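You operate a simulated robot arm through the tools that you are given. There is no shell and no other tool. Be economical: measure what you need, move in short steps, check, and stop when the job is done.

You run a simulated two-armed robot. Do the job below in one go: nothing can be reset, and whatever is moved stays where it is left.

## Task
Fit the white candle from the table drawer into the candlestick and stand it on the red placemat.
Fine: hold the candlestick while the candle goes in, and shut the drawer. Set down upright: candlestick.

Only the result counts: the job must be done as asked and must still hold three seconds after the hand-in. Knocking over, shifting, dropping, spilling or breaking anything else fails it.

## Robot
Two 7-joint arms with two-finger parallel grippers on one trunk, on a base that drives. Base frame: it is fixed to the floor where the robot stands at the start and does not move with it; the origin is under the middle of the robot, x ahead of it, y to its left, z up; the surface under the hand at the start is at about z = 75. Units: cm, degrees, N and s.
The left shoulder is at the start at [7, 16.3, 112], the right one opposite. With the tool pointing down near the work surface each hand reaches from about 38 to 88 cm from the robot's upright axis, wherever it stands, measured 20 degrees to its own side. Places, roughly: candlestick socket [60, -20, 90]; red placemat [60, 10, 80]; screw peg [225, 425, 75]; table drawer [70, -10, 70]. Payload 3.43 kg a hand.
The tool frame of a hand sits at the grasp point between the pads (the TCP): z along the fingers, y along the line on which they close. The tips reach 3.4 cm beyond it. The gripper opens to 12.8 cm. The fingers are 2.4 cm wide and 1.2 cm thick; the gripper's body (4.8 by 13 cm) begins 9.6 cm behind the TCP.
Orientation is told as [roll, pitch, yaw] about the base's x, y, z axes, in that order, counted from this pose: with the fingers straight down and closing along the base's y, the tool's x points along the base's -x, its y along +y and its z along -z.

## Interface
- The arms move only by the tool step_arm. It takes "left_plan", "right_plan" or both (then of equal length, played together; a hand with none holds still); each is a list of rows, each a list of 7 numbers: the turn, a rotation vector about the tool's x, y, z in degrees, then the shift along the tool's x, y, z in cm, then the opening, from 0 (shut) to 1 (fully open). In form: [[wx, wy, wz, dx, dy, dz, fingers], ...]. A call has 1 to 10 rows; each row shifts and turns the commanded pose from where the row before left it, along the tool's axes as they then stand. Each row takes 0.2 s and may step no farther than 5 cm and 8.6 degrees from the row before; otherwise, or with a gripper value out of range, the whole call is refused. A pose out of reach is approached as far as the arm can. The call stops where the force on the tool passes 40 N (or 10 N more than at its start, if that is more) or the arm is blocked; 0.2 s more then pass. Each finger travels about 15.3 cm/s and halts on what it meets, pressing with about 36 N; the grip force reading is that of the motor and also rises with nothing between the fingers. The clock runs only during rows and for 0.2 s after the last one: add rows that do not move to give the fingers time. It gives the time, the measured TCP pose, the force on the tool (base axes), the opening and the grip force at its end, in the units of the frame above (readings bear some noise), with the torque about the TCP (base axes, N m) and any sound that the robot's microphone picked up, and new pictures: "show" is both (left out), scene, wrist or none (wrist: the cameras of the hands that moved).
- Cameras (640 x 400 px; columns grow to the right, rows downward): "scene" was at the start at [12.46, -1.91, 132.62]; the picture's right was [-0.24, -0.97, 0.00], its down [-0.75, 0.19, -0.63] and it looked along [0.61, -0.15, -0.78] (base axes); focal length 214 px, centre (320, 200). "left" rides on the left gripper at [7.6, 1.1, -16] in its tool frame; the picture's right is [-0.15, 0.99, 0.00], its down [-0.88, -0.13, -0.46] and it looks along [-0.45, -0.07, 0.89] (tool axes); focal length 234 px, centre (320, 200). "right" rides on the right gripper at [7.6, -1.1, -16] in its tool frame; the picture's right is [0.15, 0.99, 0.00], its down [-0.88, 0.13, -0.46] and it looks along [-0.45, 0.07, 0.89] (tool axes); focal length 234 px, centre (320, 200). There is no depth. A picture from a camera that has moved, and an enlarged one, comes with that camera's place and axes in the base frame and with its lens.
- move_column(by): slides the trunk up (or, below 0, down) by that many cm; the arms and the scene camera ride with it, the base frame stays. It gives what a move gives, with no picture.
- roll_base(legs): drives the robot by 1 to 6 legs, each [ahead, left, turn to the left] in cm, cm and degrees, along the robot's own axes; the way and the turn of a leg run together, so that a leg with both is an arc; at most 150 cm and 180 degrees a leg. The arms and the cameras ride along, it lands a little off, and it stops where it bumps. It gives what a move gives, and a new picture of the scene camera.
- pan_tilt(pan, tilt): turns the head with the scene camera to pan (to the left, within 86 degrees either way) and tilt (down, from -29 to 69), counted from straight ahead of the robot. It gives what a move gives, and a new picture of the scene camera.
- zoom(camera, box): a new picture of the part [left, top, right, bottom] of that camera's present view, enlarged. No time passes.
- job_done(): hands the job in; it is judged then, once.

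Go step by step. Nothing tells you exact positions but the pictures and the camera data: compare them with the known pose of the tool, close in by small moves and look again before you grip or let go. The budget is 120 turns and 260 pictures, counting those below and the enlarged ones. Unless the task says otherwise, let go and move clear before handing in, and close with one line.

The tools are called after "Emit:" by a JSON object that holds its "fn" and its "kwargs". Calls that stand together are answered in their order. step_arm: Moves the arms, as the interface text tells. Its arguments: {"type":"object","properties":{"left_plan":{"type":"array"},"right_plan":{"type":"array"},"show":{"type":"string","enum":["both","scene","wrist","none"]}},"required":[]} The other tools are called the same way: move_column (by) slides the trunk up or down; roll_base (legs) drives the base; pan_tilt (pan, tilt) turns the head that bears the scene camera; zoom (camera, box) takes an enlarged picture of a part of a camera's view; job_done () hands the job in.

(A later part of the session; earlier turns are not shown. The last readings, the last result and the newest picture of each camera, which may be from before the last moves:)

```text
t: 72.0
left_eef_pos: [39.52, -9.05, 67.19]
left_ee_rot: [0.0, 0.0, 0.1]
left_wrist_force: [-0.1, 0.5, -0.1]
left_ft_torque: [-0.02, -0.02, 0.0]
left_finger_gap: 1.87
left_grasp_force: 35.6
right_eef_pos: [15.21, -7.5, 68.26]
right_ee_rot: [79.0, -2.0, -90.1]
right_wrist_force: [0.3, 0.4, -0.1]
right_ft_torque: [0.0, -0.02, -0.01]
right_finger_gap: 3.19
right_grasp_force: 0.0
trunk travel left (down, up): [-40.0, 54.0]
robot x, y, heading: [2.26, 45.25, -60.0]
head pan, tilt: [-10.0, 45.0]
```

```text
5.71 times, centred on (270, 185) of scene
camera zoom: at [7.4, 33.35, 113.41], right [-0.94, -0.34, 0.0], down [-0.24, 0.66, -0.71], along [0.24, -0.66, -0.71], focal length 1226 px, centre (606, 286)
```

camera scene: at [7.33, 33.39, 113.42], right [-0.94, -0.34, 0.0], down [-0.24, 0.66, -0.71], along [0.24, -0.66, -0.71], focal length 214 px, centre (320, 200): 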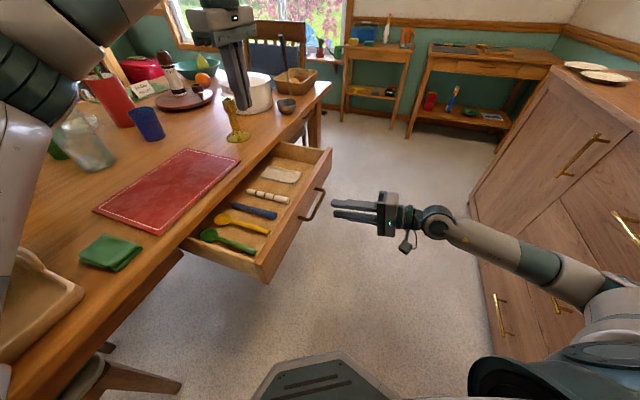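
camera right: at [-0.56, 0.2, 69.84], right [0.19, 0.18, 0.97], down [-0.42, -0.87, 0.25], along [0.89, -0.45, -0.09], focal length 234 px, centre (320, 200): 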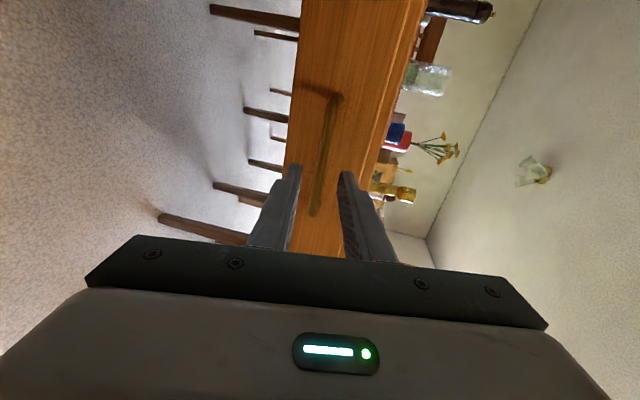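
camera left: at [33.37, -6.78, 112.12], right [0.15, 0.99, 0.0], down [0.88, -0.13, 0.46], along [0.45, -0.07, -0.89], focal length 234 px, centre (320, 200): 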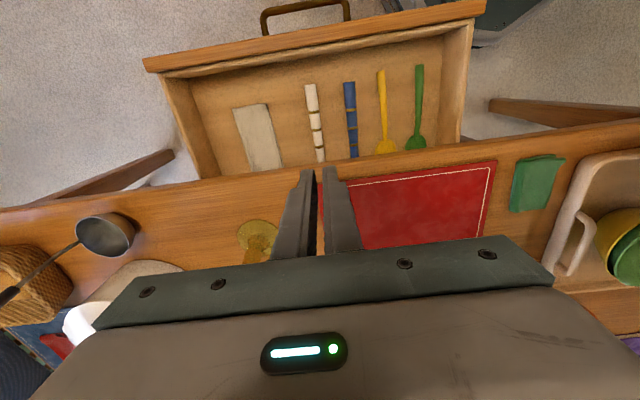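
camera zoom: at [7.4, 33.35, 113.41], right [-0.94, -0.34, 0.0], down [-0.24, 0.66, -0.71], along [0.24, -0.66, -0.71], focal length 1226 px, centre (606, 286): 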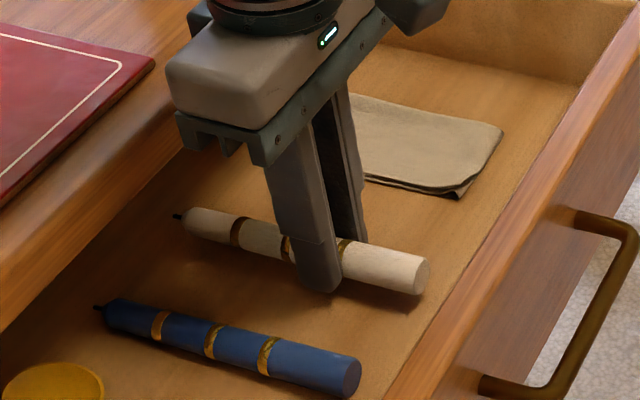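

It's held now. I lift slowly at 1 cm per row.

Emit:
{"fn": "step_arm", "kwargs": {"left_plan": [[0, 0, 0, 0, 0, -0.6, 0], [0, 0, 0, 0, 0, -1, 0], [0, 0, 0, 0, 0, -1, 0], [0, 0, 0, 0, 0, -1, 0], [0, 0, 0, 0, 0, -1, 0], [0, 0, 0, 0, 0, -1, 0], [0, 0, 0, 0, 0, -1, 0], [0, 0, 0, 0, 0, -1, 0], [0, 0, 0, 0, 0, -1, 0], [0, 0, 0, 0, 0, -1, 0]], "show": "none"}}

Emit:
{"fn": "zoom", "kwargs": {"camera": "scene", "box": [180, 100, 340, 220]}}

```text
t: 74.2
left_eef_pos: [39.53, -9.0, 76.7]
left_ee_rot: [0.2, 0.0, 0.1]
left_wrist_force: [-1.4, 1.5, -12.3]
left_ft_torque: [0.02, 0.84, 0.05]
left_finger_gap: 1.87
left_grasp_force: 35.5
right_eef_pos: [15.24, -7.6, 68.24]
right_ee_rot: [79.0, -2.0, -90.0]
right_wrist_force: [0.0, -0.4, -0.5]
right_ft_torque: [-0.01, -0.01, -0.01]
right_finger_gap: 3.21
right_grasp_force: 0.1
trunk travel left (down, up): [-40.0, 54.0]
robot x, y, heading: [1.9, 45.56, -59.8]
head pan, tilt: [-10.0, 45.0]
```

```text
3.33 times, centred on (260, 160) of scene
camera zoom: at [7.46, 33.27, 113.4], right [-0.94, -0.34, 0.0], down [-0.24, 0.66, -0.71], along [0.24, -0.66, -0.71], focal length 715 px, centre (520, 333)
```

zoom: 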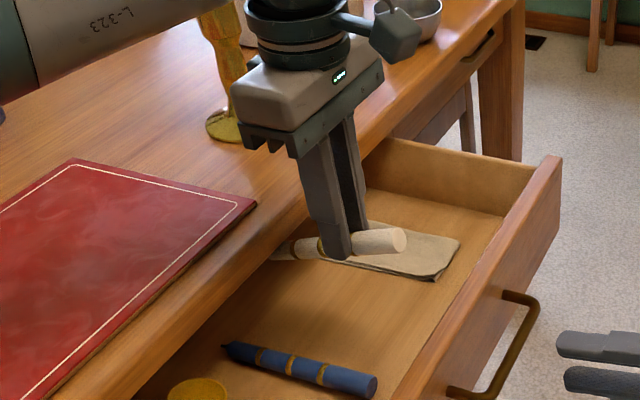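

The wick end is catching under the table lip — that's what pulled it out before. I lower 3 cm, shift 4.8 cm toward the robot, then lift.

Emit:
{"fn": "step_arm", "kwargs": {"left_plan": [[0, 0, 0, 0, 0, 1, 0], [0, 0, 0, 0, 0, 1, 0], [0, 0, 0, 0, 0, 1, 0], [0, 0, 0, 1, 0, 0, 0], [0, 0, 0, 1, 0, 0, 0], [0, 0, 0, 1, 0, 0, 0], [0, 0, 0, 1, 0, 0, 0], [0, 0, 0, 0.8, 0, 0, 0]], "show": "wrist"}}

Emit:
{"fn": "zoom", "kwargs": {"camera": "scene", "box": [180, 100, 340, 220]}}

```text
t: 76.0
left_eef_pos: [34.63, -9.07, 73.86]
left_ee_rot: [0.0, 0.0, 0.1]
left_wrist_force: [-0.4, 0.8, -0.9]
left_ft_torque: [-0.06, -0.02, 0.0]
left_finger_gap: 1.84
left_grasp_force: 35.9
right_eef_pos: [15.17, -7.62, 68.24]
right_ee_rot: [79.1, -2.0, -89.9]
right_wrist_force: [0.3, 0.3, -0.1]
right_ft_torque: [0.0, 0.0, 0.01]
right_finger_gap: 3.18
right_grasp_force: 0.0
trunk travel left (down, up): [-40.0, 54.0]
robot x, y, heading: [2.03, 45.31, -59.9]
head pan, tilt: [-10.0, 45.0]
camera left: at [27.04, -7.84, 89.63], right [0.14, 0.99, 0.0], down [0.88, -0.13, 0.45], along [0.45, -0.07, -0.89], focal length 234 px, centre (320, 200)
```

left: 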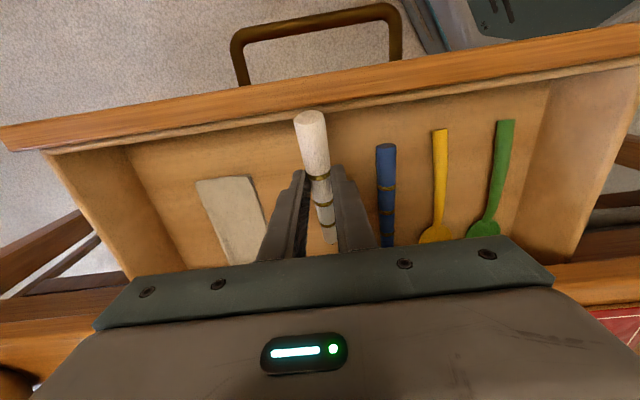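

```text
3.33 times, centred on (260, 160) of scene
camera zoom: at [7.39, 33.35, 113.42], right [-0.94, -0.34, 0.0], down [-0.24, 0.66, -0.71], along [0.24, -0.66, -0.71], focal length 715 px, centre (520, 333)
```

zoom: 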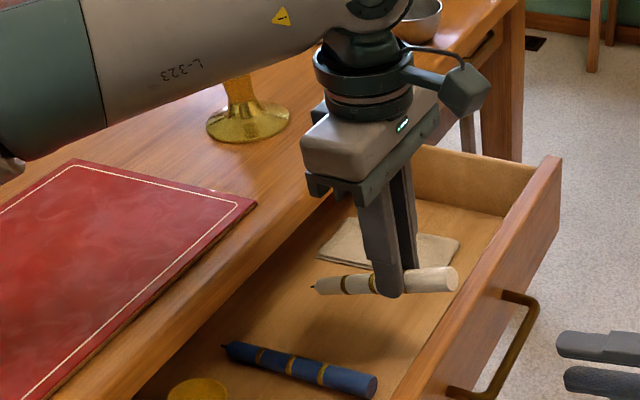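

The candle is out from under the lip but tilted ~25° in the grip. I press it gently back down on the drawer floor to level it.

Emit:
{"fn": "step_arm", "kwargs": {"left_plan": [[0, 0, 0, 0, 0, 1, 0], [0, 0, 0, 0, 0, 1, 0], [0, 0, 0, 0, 0, 1, 0], [0, 0, 0, 0, 0, 1, 0], [0, 0, 0, 0, 0, 1, 0], [0, 0, 0, 0, 0, 1, 0], [0, 0, 0, 0, 0, 0.8, 0], [0, 0, 0, 0, 0, 0.6, 0]], "show": "none"}}

Emit:
{"fn": "zoom", "kwargs": {"camera": "scene", "box": [220, 150, 320, 220]}}

```text
t: 77.8
left_eef_pos: [34.46, -8.91, 66.49]
left_ee_rot: [0.0, 0.0, 0.1]
left_wrist_force: [2.4, 0.1, 12.0]
left_ft_torque: [0.0, -0.71, -0.02]
left_finger_gap: 1.93
left_grasp_force: 35.8
right_eef_pos: [15.08, -7.43, 68.45]
right_ee_rot: [79.2, -2.1, -89.9]
right_wrist_force: [-0.3, 0.0, -0.7]
right_ft_torque: [-0.01, 0.03, 0.0]
right_finger_gap: 3.18
right_grasp_force: 0.1
trunk travel left (down, up): [-40.0, 54.0]
robot x, y, heading: [1.79, 45.53, -59.8]
head pan, tilt: [-10.0, 45.0]
```

```text
5.71 times, centred on (270, 185) of scene
camera zoom: at [7.35, 33.46, 113.42], right [-0.94, -0.34, 0.0], down [-0.24, 0.66, -0.71], along [0.24, -0.66, -0.71], focal length 1226 px, centre (606, 286)
```

zoom: 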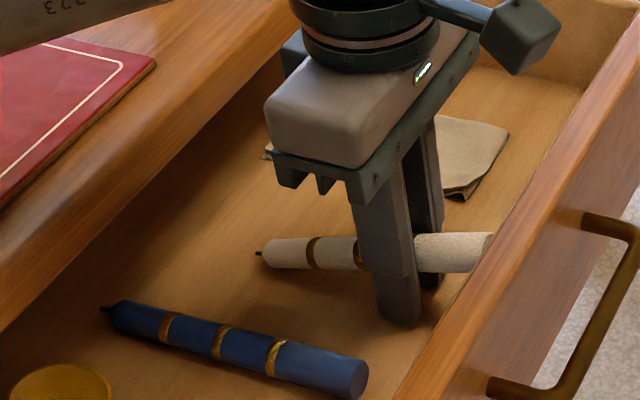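

The candle now lies clear of the lip, so I release it here to settle flat, and will regrip it properly.

Emit:
{"fn": "step_arm", "kwargs": {"left_plan": [[0, 0, 0, 0, 0, 0, 0.2], [0, 0, 0, 0, 0, 0, 0.33], [0, 0, 0, 0, 0, 0, 0.33], [0, 0, 0, 0, 0, -4, 0.33], [0, 0, 0, 0, 0, -4, 0.33], [0, 0, 0, 0, 0, -4, 0.33]], "show": "none"}}

Emit:
{"fn": "zoom", "kwargs": {"camera": "left", "box": [240, 60, 400, 220]}}

Emit:
{"fn": "zoom", "kwargs": {"camera": "scene", "box": [220, 150, 320, 220]}}

```text
t: 79.2
left_eef_pos: [34.55, -8.89, 78.32]
left_ee_rot: [-0.1, 0.1, 0.1]
left_wrist_force: [-0.3, -0.4, -0.7]
left_ft_torque: [0.0, 0.01, 0.03]
left_finger_gap: 4.22
left_grasp_force: 0.1
right_eef_pos: [15.21, -7.41, 68.34]
right_ee_rot: [79.1, -2.1, -90.1]
right_wrist_force: [0.0, 0.6, -0.6]
right_ft_torque: [0.01, -0.01, 0.01]
right_finger_gap: 3.21
right_grasp_force: 0.1
trunk travel left (down, up): [-40.0, 54.0]
robot x, y, heading: [1.8, 45.39, -59.8]
head pan, tilt: [-10.0, 45.0]
```

```text
2.50 times, centred on (320, 140) of left
camera zoom: at [26.97, -7.81, 94.23], right [0.14, 0.99, 0.0], down [0.88, -0.13, 0.46], along [0.45, -0.07, -0.89], focal length 585 px, centre (320, 350)
```

zoom: 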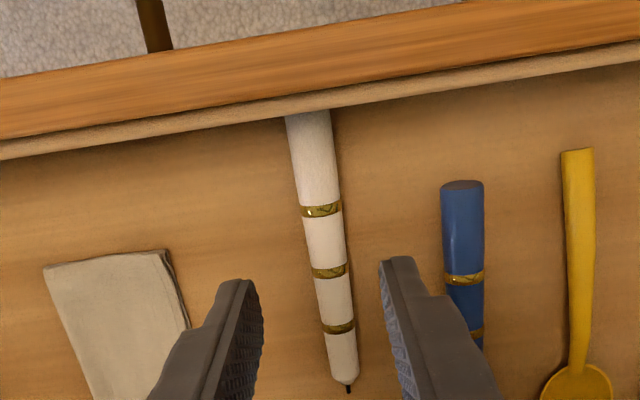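

```text
5.71 times, centred on (270, 185) of scene
camera zoom: at [7.36, 33.39, 113.42], right [-0.94, -0.34, 0.0], down [-0.24, 0.66, -0.71], along [0.24, -0.66, -0.71], focal length 1226 px, centre (606, 286)
```

zoom: 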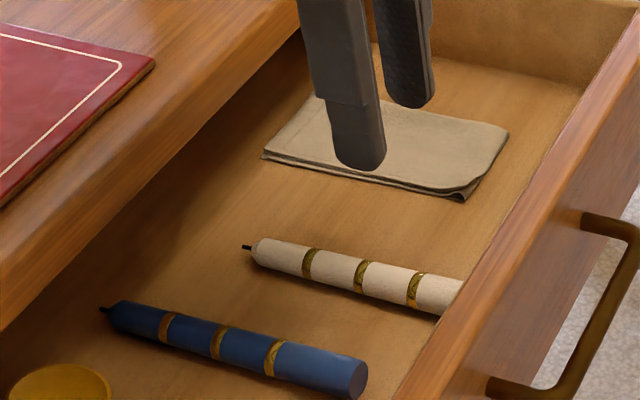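

The candle lies flat from x≈28.5 to 44.5 at y≈-8.95. I regrip at x≈36.5 with the hand leaned 14° (so it will point slightly down once the candle is upright).

Emit:
{"fn": "step_arm", "kwargs": {"left_plan": [[0, 0, 0, -2.6, 0, 0, 0.33], [0, 7, 0, 0, 0, 0, 0.33], [0, 7, 0, 0, 0, 0, 0.33], [0, 0, 0, -0.73, -0.05, 2.9, 0.33], [0, 0, 0, -0.73, 0, 2.9, 0.33], [0, 0, 0, -0.73, 0, 2.9, 0.33]], "show": "none"}}

Emit:
{"fn": "zoom", "kwargs": {"camera": "left", "box": [240, 60, 400, 220]}}

Emit:
{"fn": "zoom", "kwargs": {"camera": "scene", "box": [220, 150, 320, 220]}}

```text
t: 80.6
left_eef_pos: [37.24, -8.91, 69.39]
left_ee_rot: [0.2, 14.2, 0.2]
left_wrist_force: [-0.3, 0.8, -1.0]
left_ft_torque: [0.01, 0.01, -0.01]
left_finger_gap: 4.19
left_grasp_force: 0.0
right_eef_pos: [15.22, -7.53, 68.2]
right_ee_rot: [79.1, -2.0, -89.9]
right_wrist_force: [-0.4, 0.5, -1.0]
right_ft_torque: [-0.01, -0.01, -0.01]
right_finger_gap: 3.23
right_grasp_force: 0.1
trunk travel left (down, up): [-40.0, 54.0]
robot x, y, heading: [2.27, 45.48, -60.0]
head pan, tilt: [-10.0, 45.0]
```

```text
2.50 times, centred on (320, 140) of left
camera zoom: at [33.72, -7.77, 86.66], right [0.14, 0.99, -0.03], down [0.97, -0.13, 0.23], along [0.22, -0.06, -0.97], focal length 585 px, centre (320, 350)
```

zoom: 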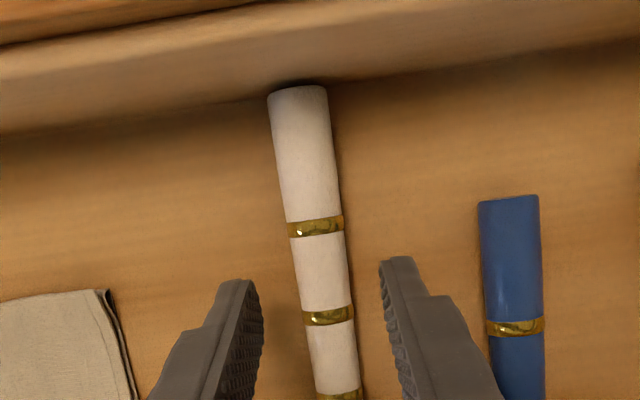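

```text
5.71 times, centred on (270, 185) of scene
camera zoom: at [7.43, 33.33, 113.42], right [-0.94, -0.34, 0.0], down [-0.24, 0.66, -0.71], along [0.24, -0.66, -0.71], focal length 1226 px, centre (606, 286)
```

zoom: 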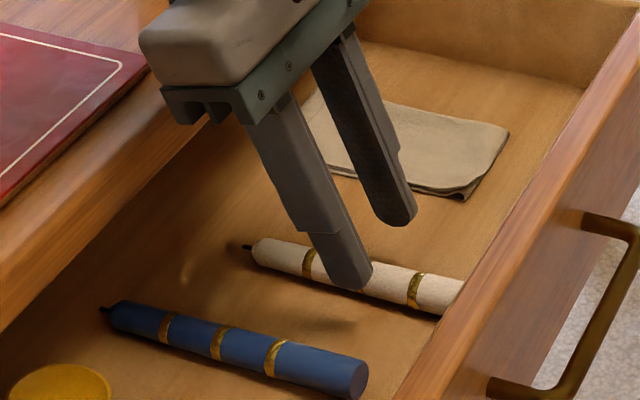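

Aligned. Final descent, then close and wait.

Emit:
{"fn": "step_arm", "kwargs": {"left_plan": [[0, 0, 0, -0.29, 0, 1.16, 0.33], [0, 0, 0, -0.22, 0, 0.87, 0.33], [0, 0, 0, -0.12, 0, 0.48, 0.33], [0, 0, 0, -0.06, 0, 0.24, 0.25], [0, 0, 0, 0, 0, 0, 0], [0, 0, 0, 0, 0, 0, 0], [0, 0, 0, 0, 0, 0, 0], [0, 0, 0, 0, 0, 0, 0]], "show": "none"}}

Emit:
{"fn": "step_arm", "kwargs": {"left_plan": [[0, 0, 0, 0.1, 0, -0.4, 0], [0, 0, 0, 0.12, 0, -0.48, 0], [0, 0, 0, 0.12, 0, -0.48, 0], [0, 0, 0, 0.12, 0, -0.48, 0], [0, 0, 0, 0.12, 0, -0.48, 0]], "show": "none"}}

Emit:
{"fn": "zoom", "kwargs": {"camera": "scene", "box": [220, 150, 320, 220]}}

```text
t: 82.4
left_eef_pos: [37.21, -9.03, 66.51]
left_ee_rot: [0.1, 14.0, 0.1]
left_wrist_force: [0.2, 0.6, 1.0]
left_ft_torque: [-0.01, -0.03, 0.01]
left_finger_gap: 1.8
left_grasp_force: 36.1
right_eef_pos: [15.21, -7.61, 68.32]
right_ee_rot: [79.1, -2.1, -90.0]
right_wrist_force: [-0.5, 0.8, 0.3]
right_ft_torque: [0.0, -0.04, -0.01]
right_finger_gap: 3.2
right_grasp_force: 0.0
trunk travel left (down, up): [-40.0, 54.0]
robot x, y, heading: [2.02, 45.1, -60.0]
head pan, tilt: [-10.0, 45.0]
```

```text
t: 83.6
left_eef_pos: [37.4, -9.05, 68.88]
left_ee_rot: [0.1, 14.1, 0.0]
left_wrist_force: [-0.9, 0.3, -0.1]
left_ft_torque: [0.01, -0.02, 0.0]
left_finger_gap: 1.82
left_grasp_force: 36.0
right_eef_pos: [15.29, -7.44, 68.39]
right_ee_rot: [79.1, -2.1, -90.0]
right_wrist_force: [-0.4, -0.4, 0.4]
right_ft_torque: [0.01, 0.0, -0.01]
right_finger_gap: 3.21
right_grasp_force: 0.0
trunk travel left (down, up): [-40.0, 54.0]
robot x, y, heading: [2.13, 45.38, -59.9]
head pan, tilt: [-10.0, 45.0]
```

```text
5.71 times, centred on (270, 185) of scene
camera zoom: at [7.4, 33.35, 113.42], right [-0.94, -0.34, 0.0], down [-0.24, 0.66, -0.71], along [0.24, -0.66, -0.71], focal length 1226 px, centre (606, 286)
```

zoom: 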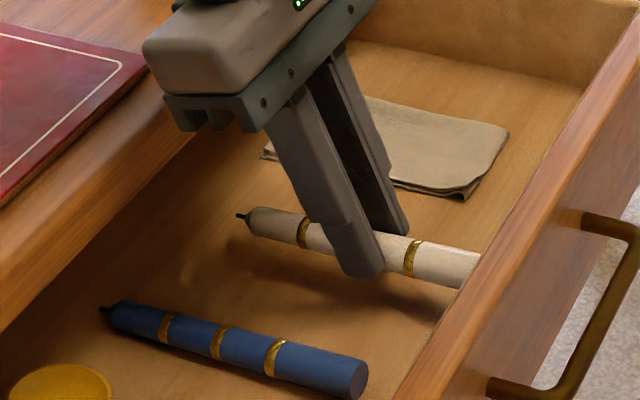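

Firmly held. I lift 1.5 cm more, yaw it about 28° so it fits past the lip, and then raise it.

Emit:
{"fn": "step_arm", "kwargs": {"left_plan": [[0, 0, 0, 0.24, 0, -0.97, 0], [0, 0, 0, 0.12, 0, -0.48, 0], [-1.8, 0, 7.2, 0, 0, 0, 0], [-1.8, 0, 7.2, 0, 0, 0, 0], [-1.8, 0, 7.2, 0, 0, 0, 0], [-1.8, 0, 7.2, 0, 0, 0, 0], [0, 0, 0, 0, 0, 0, 0]], "show": "none"}}

Emit:
{"fn": "zoom", "kwargs": {"camera": "scene", "box": [200, 130, 330, 220]}}

Emit:
{"fn": "zoom", "kwargs": {"camera": "left", "box": [200, 40, 440, 240]}}

```text
t: 85.2
left_eef_pos: [37.34, -9.04, 70.42]
left_ee_rot: [0.1, 14.0, -29.7]
left_wrist_force: [-0.6, -0.2, -0.5]
left_ft_torque: [0.01, -0.02, 0.01]
left_finger_gap: 1.83
left_grasp_force: 35.9
right_eef_pos: [15.16, -7.51, 68.35]
right_ee_rot: [79.1, -2.0, -90.0]
right_wrist_force: [-0.7, 0.4, 0.1]
right_ft_torque: [0.0, -0.01, 0.0]
right_finger_gap: 3.21
right_grasp_force: 0.0
trunk travel left (down, up): [-40.0, 54.0]
robot x, y, heading: [2.23, 45.34, -59.8]
head pan, tilt: [-10.0, 45.0]
```

```text
4.44 times, centred on (265, 175) of scene
camera zoom: at [7.41, 33.36, 113.42], right [-0.94, -0.34, 0.0], down [-0.24, 0.66, -0.71], along [0.24, -0.66, -0.71], focal length 953 px, centre (564, 311)
```

zoom: 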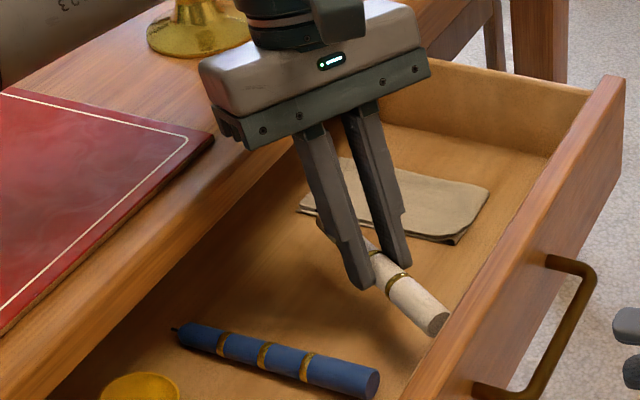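

```text
2.00 times, centred on (320, 140) of left
camera zoom: at [34.75, -6.31, 87.65], right [0.61, 0.79, -0.03], down [0.77, -0.59, 0.23], along [0.16, -0.17, -0.97], focal length 468 px, centre (320, 320)
```

zoom: 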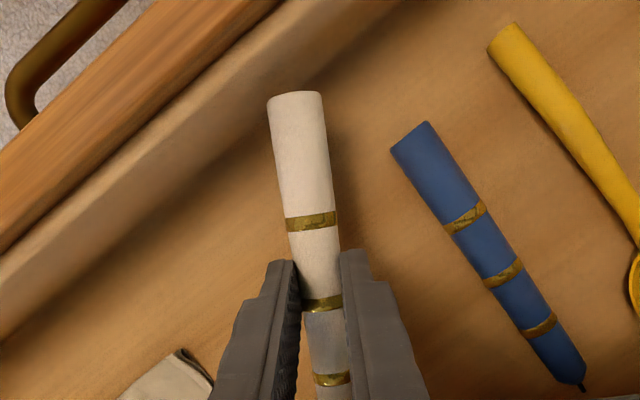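

Clear on all sides. Shift 1 cm toward the robot and raise.

Emit:
{"fn": "step_arm", "kwargs": {"left_plan": [[0, 0, 0, 0.84, -0.5, 0.21, 0], [0, 0, 0, 0.24, 0, -0.97, 0], [0, 0, 0, 0.24, 0, -0.97, 0], [0, 0, 0, 0.24, 0, -0.97, 0], [0, 0, 0, 0.24, 0, -0.97, 0], [0, 0, 0, 0.36, 0, -1.46, 0], [0, 0, 0, 0.48, 0, -1.94, 0], [0, 0, 0, 0.48, 0, -1.94, 0], [0, 0, 0, 0.48, 0, -1.94, 0], [0, 0, 0, 0.48, 0, -1.94, 0]], "show": "none"}}

Emit:
{"fn": "step_arm", "kwargs": {"left_plan": [[0, 0, 0, 0.48, 0, -1.94, 0], [0, 0, 0, 0.48, 0, -1.94, 0], [0, 0, 0, 0.48, 0, -1.94, 0], [0, 0, 0, 0.48, 0, -1.94, 0], [0, 0, 0, 0.48, 0, -1.94, 0], [0, 0, 0, 0.48, 0, -1.94, 0], [0, 0, 0, 0.48, 0, -1.94, 0]], "show": "both"}}

```text
t: 87.4
left_eef_pos: [36.4, -8.98, 84.03]
left_ee_rot: [0.1, 14.0, -29.6]
left_wrist_force: [0.2, 0.0, 0.7]
left_ft_torque: [-0.06, -0.02, 0.03]
left_finger_gap: 1.82
left_grasp_force: 35.6
right_eef_pos: [15.18, -7.43, 68.35]
right_ee_rot: [79.1, -2.0, -90.1]
right_wrist_force: [-0.1, 0.8, 0.4]
right_ft_torque: [0.0, 0.01, -0.02]
right_finger_gap: 3.19
right_grasp_force: 0.0
trunk travel left (down, up): [-40.0, 54.0]
robot x, y, heading: [1.87, 45.5, -59.7]
head pan, tilt: [-10.0, 45.0]
```

```text
t: 89.0
left_eef_pos: [36.39, -8.86, 97.99]
left_ee_rot: [0.0, 14.0, -29.6]
left_wrist_force: [-0.1, 0.2, -0.3]
left_ft_torque: [-0.01, -0.02, 0.0]
left_finger_gap: 1.81
left_grasp_force: 36.3
right_eef_pos: [15.16, -7.45, 68.37]
right_ee_rot: [79.2, -2.1, -90.0]
right_wrist_force: [-0.4, -0.8, -0.4]
right_ft_torque: [0.0, 0.0, 0.01]
right_finger_gap: 3.22
right_grasp_force: 0.2
trunk travel left (down, up): [-40.0, 54.0]
robot x, y, heading: [1.96, 45.46, -60.3]
head pan, tilt: [-10.0, 45.0]
camera scene: at [7.35, 33.39, 113.42], right [-0.94, -0.34, 0.0], down [-0.24, 0.66, -0.71], along [0.24, -0.66, -0.71], focal length 214 px, centre (320, 200)
camera left: at [33.85, -6.21, 115.22], right [0.61, 0.79, -0.04], down [0.77, -0.59, 0.23], along [0.16, -0.17, -0.97], focal length 234 px, centre (320, 200)
```

scene: 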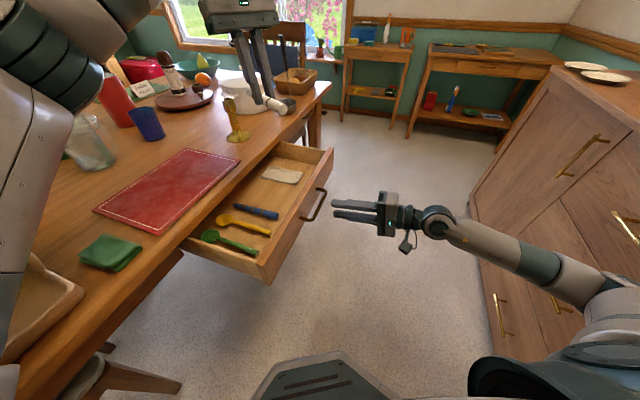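
left: 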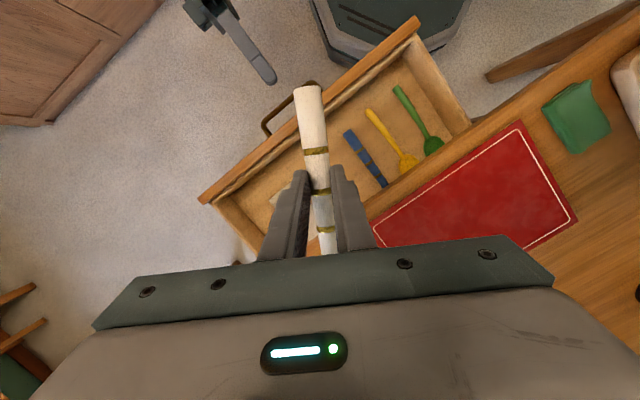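

Candle is out, with its gold bands and wick intact. Now I re-grip the handle with the right hand to shut the drawer.

Emit:
{"fn": "step_arm", "kwargs": {"right_plan": [[0, 0, 0, 0, 0, 2, 0.25], [0, 0, 0, 0, 0, 2, 0.25], [0, 0, 0, 0, 0, 1.9, 0.25], [0, 0, 0, 0, 0, 0, 0], [0, 0, 0, 0, 0, 0, 0], [0, 0, 0, 0, 0, 0, 0]], "show": "none"}}

Emit:
{"fn": "step_arm", "kwargs": {"right_plan": [[0, 0, 0, 0, 0.2, 0.98, 0], [0, 0, 0, 0, 0.3, 1.47, 0], [0, 0, 0, 0, 0.3, 1.47, 0], [0, 0, 0, 0, 0.3, 1.47, 0], [0, 0, 0, 0, 0.3, 1.47, 0], [0, 0, 0, 0, 0.3, 1.47, 0], [0, 0, 0, 0, 0.3, 1.47, 0], [0, 0, 0, 0, 0.3, 1.47, 0], [0, 0, 0, 0, 0.3, 1.47, 0], [0, 0, 0, 0, 0.3, 1.47, 0]], "show": "scene"}}

```text
t: 90.4
left_eef_pos: [36.41, -9.05, 97.94]
left_ee_rot: [0.1, 14.0, -29.7]
left_wrist_force: [-0.6, -0.4, -0.1]
left_ft_torque: [-0.01, 0.04, 0.03]
left_finger_gap: 1.81
left_grasp_force: 35.9
right_eef_pos: [21.14, -7.69, 67.25]
right_ee_rot: [79.1, -2.1, -89.9]
right_wrist_force: [1.7, -1.5, 9.2]
right_ft_torque: [1.18, -0.18, 0.04]
right_finger_gap: 1.13
right_grasp_force: 44.8
trunk travel left (down, up): [-40.0, 54.0]
robot x, y, heading: [2.09, 45.43, -59.9]
head pan, tilt: [-10.0, 45.0]
```

```text
t: 92.6
left_eef_pos: [36.47, -9.01, 97.9]
left_ee_rot: [0.1, 14.1, -29.5]
left_wrist_force: [-0.5, -0.9, -0.9]
left_ft_torque: [0.01, 0.0, 0.01]
left_finger_gap: 1.81
left_grasp_force: 35.8
right_eef_pos: [35.37, -7.68, 67.28]
right_ee_rot: [79.0, -2.0, -90.0]
right_wrist_force: [3.2, -0.8, -2.3]
right_ft_torque: [1.23, -0.02, 0.42]
right_finger_gap: 1.11
right_grasp_force: 44.9
trunk travel left (down, up): [-40.0, 54.0]
robot x, y, heading: [1.79, 45.66, -59.7]
head pan, tilt: [-10.0, 45.0]
camera scene: at [7.46, 33.31, 113.4], right [-0.94, -0.34, 0.0], down [-0.24, 0.66, -0.71], along [0.24, -0.66, -0.71], focal length 214 px, centre (320, 200)
```

scene: 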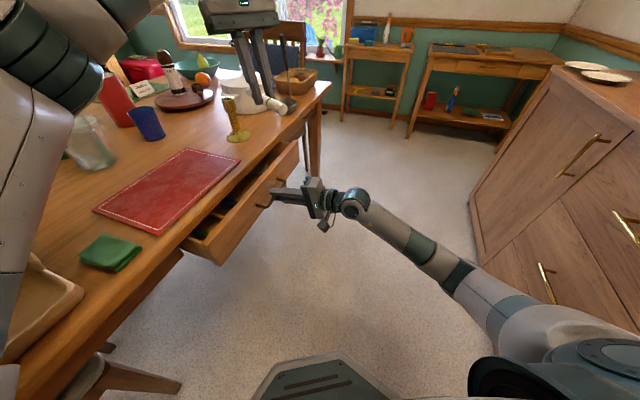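

Closing works. Another ~10.7 cm to the original closed position (TCP x≈46.2).

Emit:
{"fn": "step_arm", "kwargs": {"right_plan": [[0, 0, 0, 0, 0.3, 1.47, 0], [0, 0, 0, 0, 0.3, 1.47, 0], [0, 0, 0, 0, 0.3, 1.47, 0], [0, 0, 0, 0, 0.3, 1.47, 0], [0, 0, 0, 0, 0.3, 1.47, 0], [0, 0, 0, 0, 0.3, 1.47, 0], [0, 0, 0, 0, 0.2, 0.98, 0], [0, 0, 0, 0, 0.15, 0.8, 0], [0, 0, 0, 0, 0.06, 0.3, 0]], "show": "scene"}}

Emit:
{"fn": "zoom", "kwargs": {"camera": "scene", "box": [170, 130, 330, 270]}}

```text
t: 94.6
left_eef_pos: [36.39, -9.16, 97.87]
left_ee_rot: [0.2, 14.1, -29.6]
left_wrist_force: [-0.7, -1.3, -0.1]
left_ft_torque: [0.04, -0.03, -0.02]
left_finger_gap: 1.81
left_grasp_force: 35.8
right_eef_pos: [46.61, -7.58, 67.26]
right_ee_rot: [79.0, -2.0, -90.0]
right_wrist_force: [-9.4, -1.2, -10.1]
right_ft_torque: [1.07, 0.19, -0.08]
right_finger_gap: 1.1
right_grasp_force: 45.0
trunk travel left (down, up): [-40.0, 54.0]
robot x, y, heading: [1.9, 45.5, -59.9]
head pan, tilt: [-10.0, 45.0]
camera scene: at [7.39, 33.24, 113.4], right [-0.94, -0.34, 0.0], down [-0.24, 0.66, -0.71], along [0.24, -0.66, -0.71], focal length 214 px, centre (320, 200)
```

scene: 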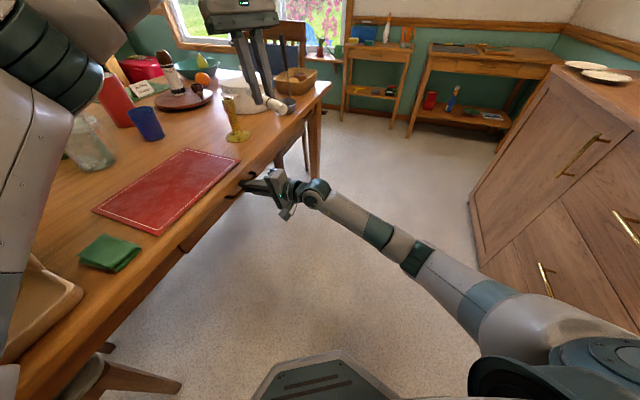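

```text
2.86 times, centred on (250, 200) of scene
camera zoom: at [7.39, 33.24, 113.4], right [-0.94, -0.34, 0.0], down [-0.24, 0.66, -0.71], along [0.24, -0.66, -0.71], focal length 613 px, centre (520, 200)
```

zoom: 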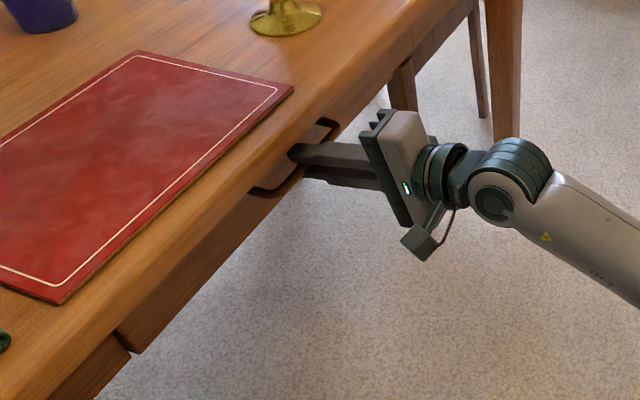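

Drawer is shut. I release the handle and withdraw the right hand while yawing the left hand (with the candle) inward.

Emit:
{"fn": "step_arm", "kwargs": {"right_plan": [[0, 0, 0, 0, 0, 0, 0.15], [0, 0, 0, 0, 0, 0, 0.25], [0, 0, 0, 0, 0, -2, 0.25], [0, 0, 0, 0, 0, -3, 0.25], [0, 0, 0, 0, 0, -3, 0.3], [0, 0, 0, 0, 0, -4, 0.4], [0, 0, 0, 0, 0, -4, 0.4], [0, 0, 0, 0, 0, -4, 0.4], [0, 0, 0, 0, 0, 0, 0.4]], "left_plan": [[0, 0, 0, 0, 0, 0, 0], [-2.02, 0, 8.08, 0, 0, 0, 0], [-2.02, 0, 8.08, 0, 0, 0, 0], [-2.02, 0, 8.08, 0, 0, 0, 0], [-2.02, 0, 8.08, 0, 0, 0, 0], [-2.02, 0, 8.08, 0, 0, 0, 0], [-2.02, 0, 8.08, 0, 0, 0, 0], [-2.02, 0, 8.08, 0, 0, 0, 0], [-2.02, 0, 8.08, 0, 0, 0, 0]], "show": "none"}}

Emit:
{"fn": "step_arm", "kwargs": {"left_plan": [[0, -8.2, 0, 0, 0, 0, 0], [0, -8.2, 0, 0, 0, 0, 0], [0, -8.2, 0, 0, 0, 0, 0], [0, -8.2, 0, 0, 0, 0, 0], [0, -8.2, 0, 0, 0, 0, 0], [0, -8.2, 0, 0, 0, 0, 0], [0, -8.2, 0, 0, 0, 0, 0], [0, -8.2, 0, 0, 0, 0, 0], [0, -8.2, 0, 0, 0, 0, 0], [0, -8.2, 0, 0, 0, 0, 0]], "show": "scene"}}

```text
t: 96.6
left_eef_pos: [36.41, -9.22, 97.86]
left_ee_rot: [-0.1, 14.0, -96.3]
left_wrist_force: [0.0, 0.5, -0.4]
left_ft_torque: [-0.02, 0.02, -0.01]
left_finger_gap: 1.8
left_grasp_force: 36.1
right_eef_pos: [27.04, -7.6, 71.52]
right_ee_rot: [79.1, -2.0, -90.0]
right_wrist_force: [-0.1, -0.3, -0.9]
right_ft_torque: [0.0, -0.04, 0.04]
right_finger_gap: 5.11
right_grasp_force: 0.0
trunk travel left (down, up): [-40.0, 54.0]
robot x, y, heading: [1.89, 45.52, -59.9]
head pan, tilt: [-10.0, 45.0]
```

```text
t: 98.8
left_eef_pos: [36.39, -9.07, 98.03]
left_ee_rot: [-0.1, -68.1, -96.0]
left_wrist_force: [-0.5, 0.4, -0.4]
left_ft_torque: [-0.03, -0.01, 0.0]
left_finger_gap: 1.8
left_grasp_force: 35.9
right_eef_pos: [27.2, -7.59, 71.41]
right_ee_rot: [79.1, -2.2, -90.0]
right_wrist_force: [-0.7, -0.5, 0.0]
right_ft_torque: [0.0, -0.01, -0.03]
right_finger_gap: 5.14
right_grasp_force: 0.0
trunk travel left (down, up): [-40.0, 54.0]
robot x, y, heading: [2.03, 45.34, -59.7]
head pan, tilt: [-10.0, 45.0]
camera scene: at [7.46, 33.35, 113.42], right [-0.94, -0.34, 0.0], down [-0.24, 0.66, -0.71], along [0.24, -0.66, -0.71], focal length 214 px, centre (320, 200)
```

scene: 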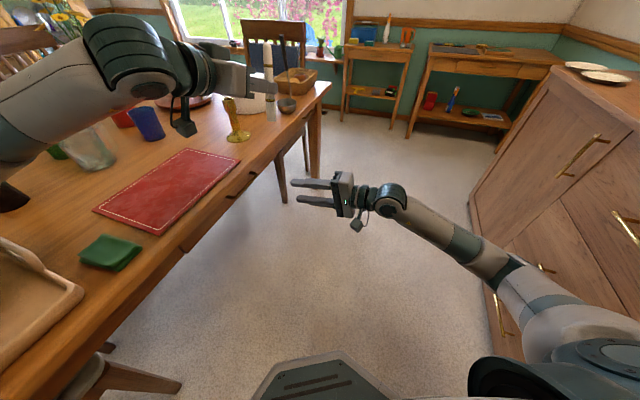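

The left-arm posture works very well: candle nearly upright. I finish its pitch and raise it, and bring the right hand up and unroll it so it closes horizontally.

Emit:
{"fn": "step_arm", "kwargs": {"left_plan": [[0, -8, 0, 0, 0, 0, 0], [0, 0, 0, -2.43, 0, -0.6, 0], [0, 0, 0, -2.43, 0, -0.6, 0], [0, 0, 0, -2.43, 0, -0.6, 0], [0, 0, 0, -2.43, 0, -0.6, 0], [0, 0, 0, -1.94, 0, -0.48, 0], [0, 0, 0, 0, 0, 0, 0], [0, 0, 0, 0, 0, 0, 0], [0, 0, 0, 0, 0, 0, 0], [0, 0, 0, 0, 0, 0, 0]], "right_plan": [[0, 0, 0, 0, 3, -2, 0.4], [0, 0, 0, 0, 4, -2, 0.4], [0, 0, 0, 0, 4, -2, 0.4], [0, 0, 0, 0, 4, -2, 0.4], [0, 0, 0, 0, 4, -2, 0.4], [0, 0, 0, 0, 4, -1, 0.4], [0, 0, 0, 0, 4, 0, 0.4], [0, 0, -8.2, 0, 0, 0, 0.4], [0, 0, -8.2, 0, 0, 0, 0.4], [0, 0, -8.2, 0, 0, 0, 0.4]], "show": "none"}}

Emit:
{"fn": "step_arm", "kwargs": {"right_plan": [[0, 0, -8.2, 0, 0, 0, 0.4], [0, 0, -8.2, 0, 0, 0, 0.4], [0, 0, -8.2, 0, 0, 0, 0.4], [0, 0, -8.2, 0, 0, 0, 0.4], [0, 0, -8.2, 0, 0, 0, 0.4], [0, 0, -8.2, 0, 0, 0, 0.4], [0, 0, -8.2, 0, 0, 0, 0.4], [0, 0, -8.2, 0, 0, 0, 0.4], [0, 8, 0, 0, 0, 0, 0.4], [0, 8, 0, 0, 0, 0, 0.4]], "show": "scene"}}

```text
t: 101.0
left_eef_pos: [36.33, -9.24, 109.99]
left_ee_rot: [-0.1, -75.9, -96.2]
left_wrist_force: [-0.4, 0.3, -0.4]
left_ft_torque: [-0.03, 0.0, -0.03]
left_finger_gap: 1.81
left_grasp_force: 36.4
right_eef_pos: [21.44, -6.48, 99.87]
right_ee_rot: [77.8, -26.1, -84.9]
right_wrist_force: [0.0, 0.1, -0.2]
right_ft_torque: [0.0, 0.01, 0.0]
right_finger_gap: 5.13
right_grasp_force: 0.0
trunk travel left (down, up): [-40.0, 54.0]
robot x, y, heading: [1.75, 45.39, -59.7]
head pan, tilt: [-10.0, 45.0]
```

```text
t: 103.2
left_eef_pos: [36.26, -9.25, 109.84]
left_ee_rot: [-0.3, -75.9, -96.1]
left_wrist_force: [-0.3, -1.2, -0.1]
left_ft_torque: [-0.05, -0.03, 0.02]
left_finger_gap: 1.8
left_grasp_force: 35.8
right_eef_pos: [21.41, -6.45, 99.88]
right_ee_rot: [-5.0, -62.9, 4.5]
right_wrist_force: [-0.7, -0.4, 0.0]
right_ft_torque: [-0.02, 0.0, 0.0]
right_finger_gap: 5.1
right_grasp_force: 0.1
trunk travel left (down, up): [-40.0, 54.0]
robot x, y, heading: [1.87, 45.49, -59.9]
head pan, tilt: [-10.0, 45.0]
camera scene: at [7.45, 33.38, 113.41], right [-0.94, -0.34, 0.0], down [-0.24, 0.66, -0.71], along [0.24, -0.66, -0.71], focal length 214 px, centre (320, 200)
```

scene: 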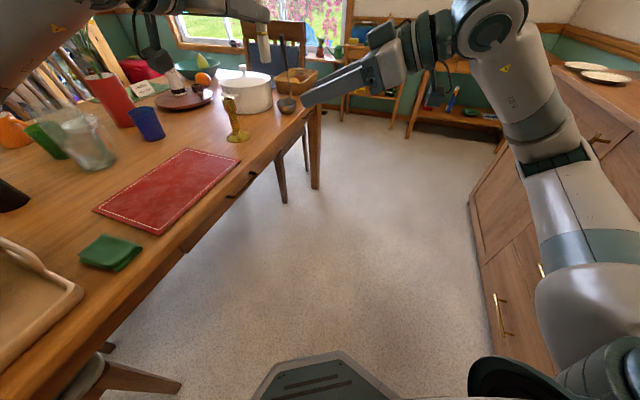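

Both hands are well posed. I drive to about (-6, 3) and turn to face -20°, arms staying over clear floor.

Emit:
{"fn": "roll_base", "kwargs": {"legs": [[32.4, -27.9, 0], [0, 0, 40]]}}

Emit:
{"fn": "pan_tilt", "kwargs": {"pan": 0, "tilt": 40}}

```text
t: 107.7
left_eef_pos: [56.19, -16.83, 109.99]
left_ee_rot: [-0.1, -75.9, -55.8]
left_wrist_force: [-0.2, 0.8, 0.3]
left_ft_torque: [0.0, 0.01, -0.01]
left_finger_gap: 1.79
left_grasp_force: 36.0
right_eef_pos: [42.85, -24.39, 99.88]
right_ee_rot: [-4.9, -63.0, 44.7]
right_wrist_force: [0.0, 0.3, 0.1]
right_ft_torque: [0.01, -0.01, 0.02]
right_finger_gap: 5.1
right_grasp_force: 0.1
trunk travel left (down, up): [-40.0, 54.0]
robot x, y, heading: [-5.49, 2.94, -19.9]
head pan, tilt: [-10.0, 45.0]
camera scene: at [6.58, -2.98, 113.42], right [-0.49, -0.87, 0.0], down [-0.62, 0.35, -0.71], along [0.61, -0.35, -0.71], focal length 214 px, centre (320, 200)
```

scene: 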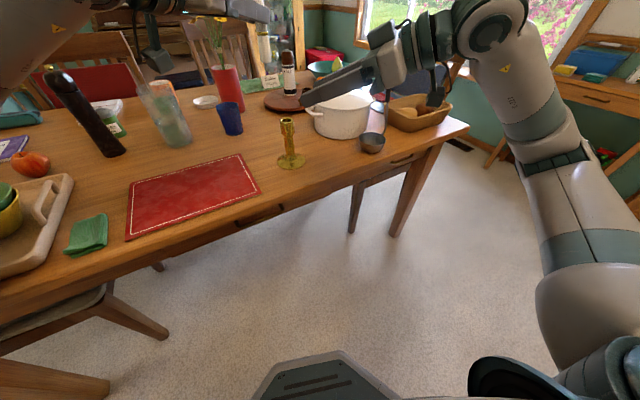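

```text
t: 108.5
left_eef_pos: [56.14, -16.79, 109.92]
left_ee_rot: [-0.1, -75.8, -55.9]
left_wrist_force: [-0.1, -0.4, 0.3]
left_ft_torque: [0.0, 0.02, 0.0]
left_finger_gap: 1.79
left_grasp_force: 36.0
right_eef_pos: [42.91, -24.29, 99.94]
right_ee_rot: [-5.0, -63.0, 44.6]
right_wrist_force: [0.5, -0.3, -0.1]
right_ft_torque: [-0.01, -0.01, 0.01]
right_finger_gap: 5.1
right_grasp_force: 0.0
trunk travel left (down, up): [-40.0, 54.0]
robot x, y, heading: [-5.76, 2.61, -19.7]
head pan, tilt: [0.0, 40.0]
camera scene: at [7.5, -1.85, 114.14], right [-0.34, -0.94, 0.0], down [-0.61, 0.22, -0.77], along [0.72, -0.26, -0.64], focal length 214 px, centre (320, 200)
```

scene: 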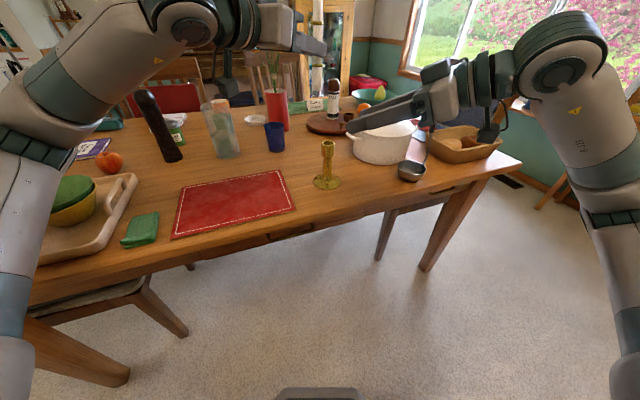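

Good overview. I zoom in on the candlestick and the candle for precise measurement.

Emit:
{"fn": "zoom", "kwargs": {"camera": "scene", "box": [280, 125, 380, 195]}}

Emit:
{"fn": "zoom", "kwargs": {"camera": "right", "box": [160, 0, 480, 240]}}

Emit:
{"fn": "zoom", "kwargs": {"camera": "left", "box": [200, 40, 440, 240]}}

Emit:
{"fn": "zoom", "kwargs": {"camera": "scene", "box": [220, 0, 380, 100]}}

```text
5.71 times, centred on (330, 160) of scene
camera zoom: at [7.5, -1.85, 114.14], right [-0.34, -0.94, 0.0], down [-0.61, 0.22, -0.77], along [0.72, -0.26, -0.64], focal length 1226 px, centre (263, 429)
```

zoom: 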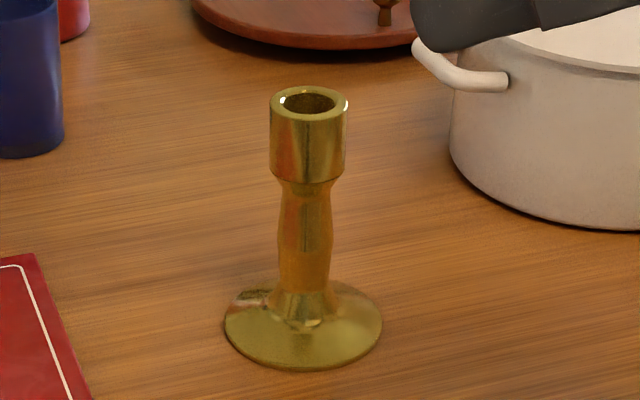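

```text
1.67 times, centred on (320, 120) of right
camera zoom: at [30.31, -36.58, 100.29], right [-0.69, 0.71, -0.17], down [-0.12, 0.12, 0.99], along [0.72, 0.7, 0.0], focal length 390 px, centre (320, 333)
```

zoom: 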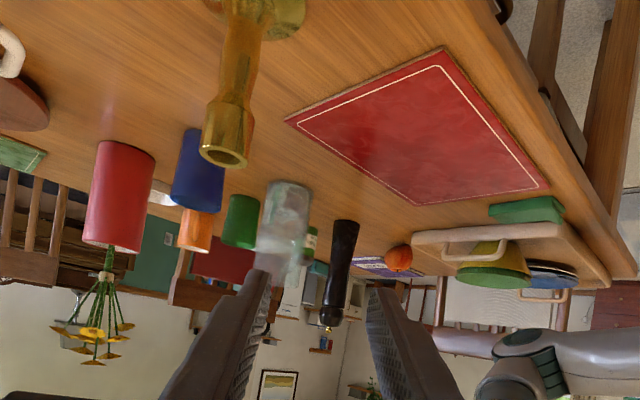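

```text
2.00 times, centred on (320, 140) of left
camera zoom: at [47.29, -1.7, 106.4], right [0.84, 0.52, 0.14], down [-0.24, 0.12, 0.96], along [0.49, -0.84, 0.22], focal length 468 px, centre (320, 320)
```

zoom: 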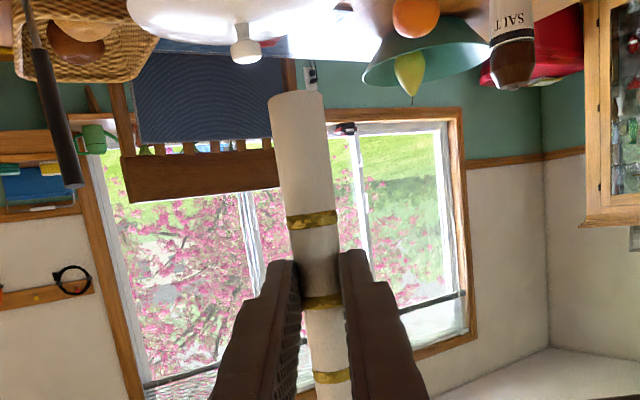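

```text
4.00 times, centred on (300, 50) of scene
camera zoom: at [7.5, -1.85, 114.14], right [-0.34, -0.94, 0.0], down [-0.61, 0.22, -0.77], along [0.72, -0.26, -0.64], focal length 858 px, centre (400, 800)
```

zoom: 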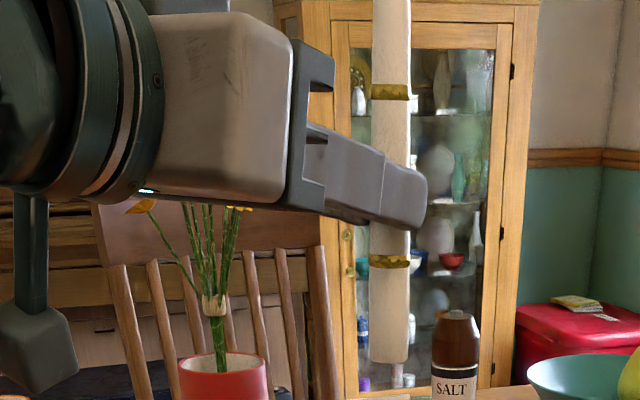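

Measurements agree: candlestick axis (58.6,-22.6), top z≈88.3, slim stem around z≈82. The right hand goes to a pre-grasp 10 cm short of the stem.

Emit:
{"fn": "step_arm", "kwargs": {"right_plan": [[0, 0, 0, 2.58, -2.04, 2.23, 0.45], [0, 0, 0, 2.58, -2.04, 2.23, 0.45], [0, 0, 0, 2.58, -2.04, 2.23, 0.45], [0, 0, 0, 2.58, -2.04, 2.23, 0.45], [0, 0, 0, 0, 0, 0, 0.45]], "show": "wrist"}}

Emit:
{"fn": "zoom", "kwargs": {"camera": "scene", "box": [260, 110, 420, 210]}}

```text
t: 109.7
left_eef_pos: [55.81, -16.77, 110.22]
left_ee_rot: [0.4, -76.2, -56.5]
left_wrist_force: [-0.4, 0.2, 0.5]
left_ft_torque: [0.09, 0.06, 0.06]
left_finger_gap: 1.79
left_grasp_force: 35.7
right_eef_pos: [51.64, -26.74, 88.86]
right_ee_rot: [-6.3, -65.4, 44.5]
right_wrist_force: [-0.7, -2.4, -10.0]
right_ft_torque: [0.72, -0.85, 0.1]
right_finger_gap: 5.75
right_grasp_force: 0.0
right hand out of reach, approached as far as the arm can: row 4
trunk travel left (down, up): [-40.0, 54.0]
robot x, y, heading: [-5.03, 2.86, -19.5]
head pan, tilt: [0.0, 40.0]
camera right: at [38.67, -38.6, 88.56], right [-0.66, 0.73, -0.18], down [-0.15, 0.11, 0.98], along [0.73, 0.68, 0.04], focal length 234 px, centre (320, 200)
```

right: 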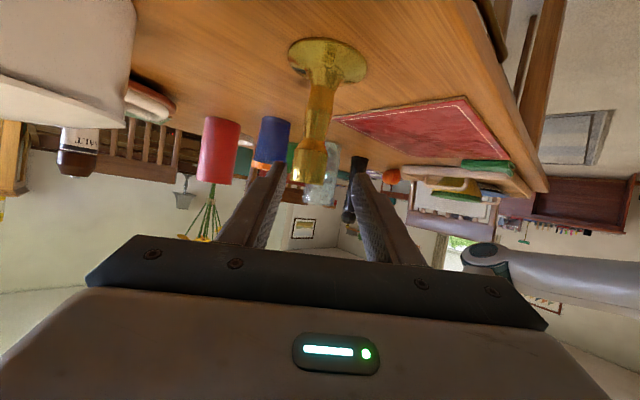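

```text
4.00 times, centred on (340, 160) of scene
camera zoom: at [7.21, -1.79, 114.17], right [-0.34, -0.94, 0.0], down [-0.6, 0.22, -0.77], along [0.72, -0.26, -0.64], focal length 858 px, centre (240, 360)
```

zoom: 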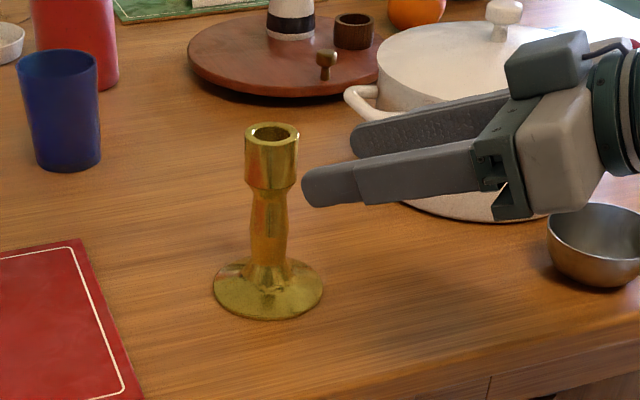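

There's a −10 N reading on the right hand, so something may be touching. I look at the whole scene before moving on.

Emit:
{"fn": "zoom", "kwargs": {"camera": "scene", "box": [320, 0, 640, 220]}}

```text
1.82 times, centred on (480, 110) of scene
camera zoom: at [7.21, -1.79, 114.17], right [-0.34, -0.94, 0.0], down [-0.6, 0.22, -0.77], along [0.72, -0.26, -0.64], focal length 390 px, centre (29, 364)
```

zoom: 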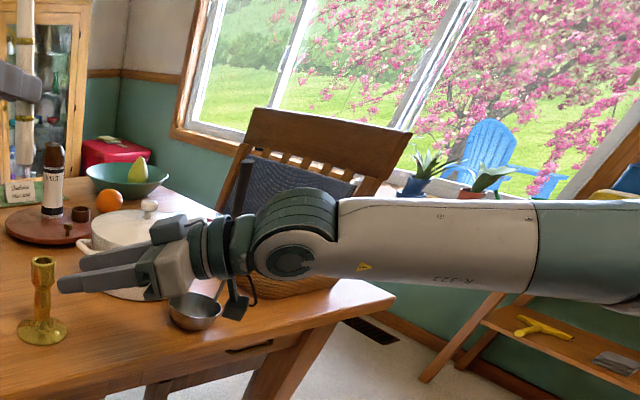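

The wrist is right by the upright ladle handle. I back out along the same path at once and will approach more from the front.

Emit:
{"fn": "step_arm", "kwargs": {"right_plan": [[0, 0, 0, -1, 1, -1.5, 0.45], [0, 0, 0, -2.58, 2.04, -2.23, 0.45], [0, 0, 0, -2.58, 2.04, -2.23, 0.45], [0, 0, 0, -2.58, 2.04, -2.23, 0.45]], "show": "scene"}}

Emit:
{"fn": "zoom", "kwargs": {"camera": "scene", "box": [340, 80, 500, 200]}}

```text
t: 110.7
left_eef_pos: [56.08, -16.78, 109.92]
left_ee_rot: [-0.1, -75.8, -55.8]
left_wrist_force: [-0.2, 0.1, -0.1]
left_ft_torque: [0.0, 0.02, 0.01]
left_finger_gap: 1.79
left_grasp_force: 35.4
right_eef_pos: [44.15, -23.29, 99.2]
right_ee_rot: [-4.9, -62.9, 44.6]
right_wrist_force: [0.1, 0.3, -0.2]
right_ft_torque: [0.02, -0.01, -0.01]
right_finger_gap: 5.77
right_grasp_force: 0.1
trunk travel left (down, up): [-40.0, 54.0]
robot x, y, heading: [-5.34, 2.73, -19.6]
head pan, tilt: [0.0, 40.0]
camera scene: at [7.5, -1.82, 114.14], right [-0.34, -0.94, 0.0], down [-0.61, 0.22, -0.77], along [0.72, -0.26, -0.64], focal length 214 px, centre (320, 200)
```

scene: 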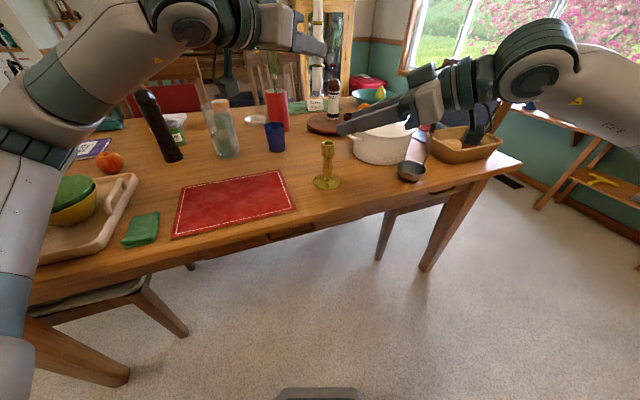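

```text
3.33 times, centred on (420, 140) of scene
camera zoom: at [7.5, -1.82, 114.14], right [-0.34, -0.94, 0.0], down [-0.61, 0.22, -0.77], along [0.72, -0.26, -0.64], focal length 715 px, centre (-13, 400)
```

zoom: 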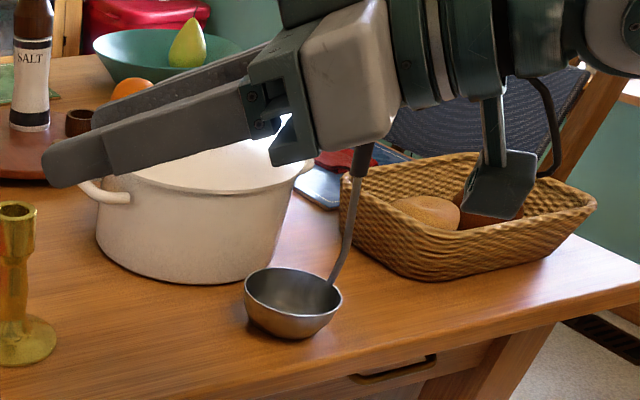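

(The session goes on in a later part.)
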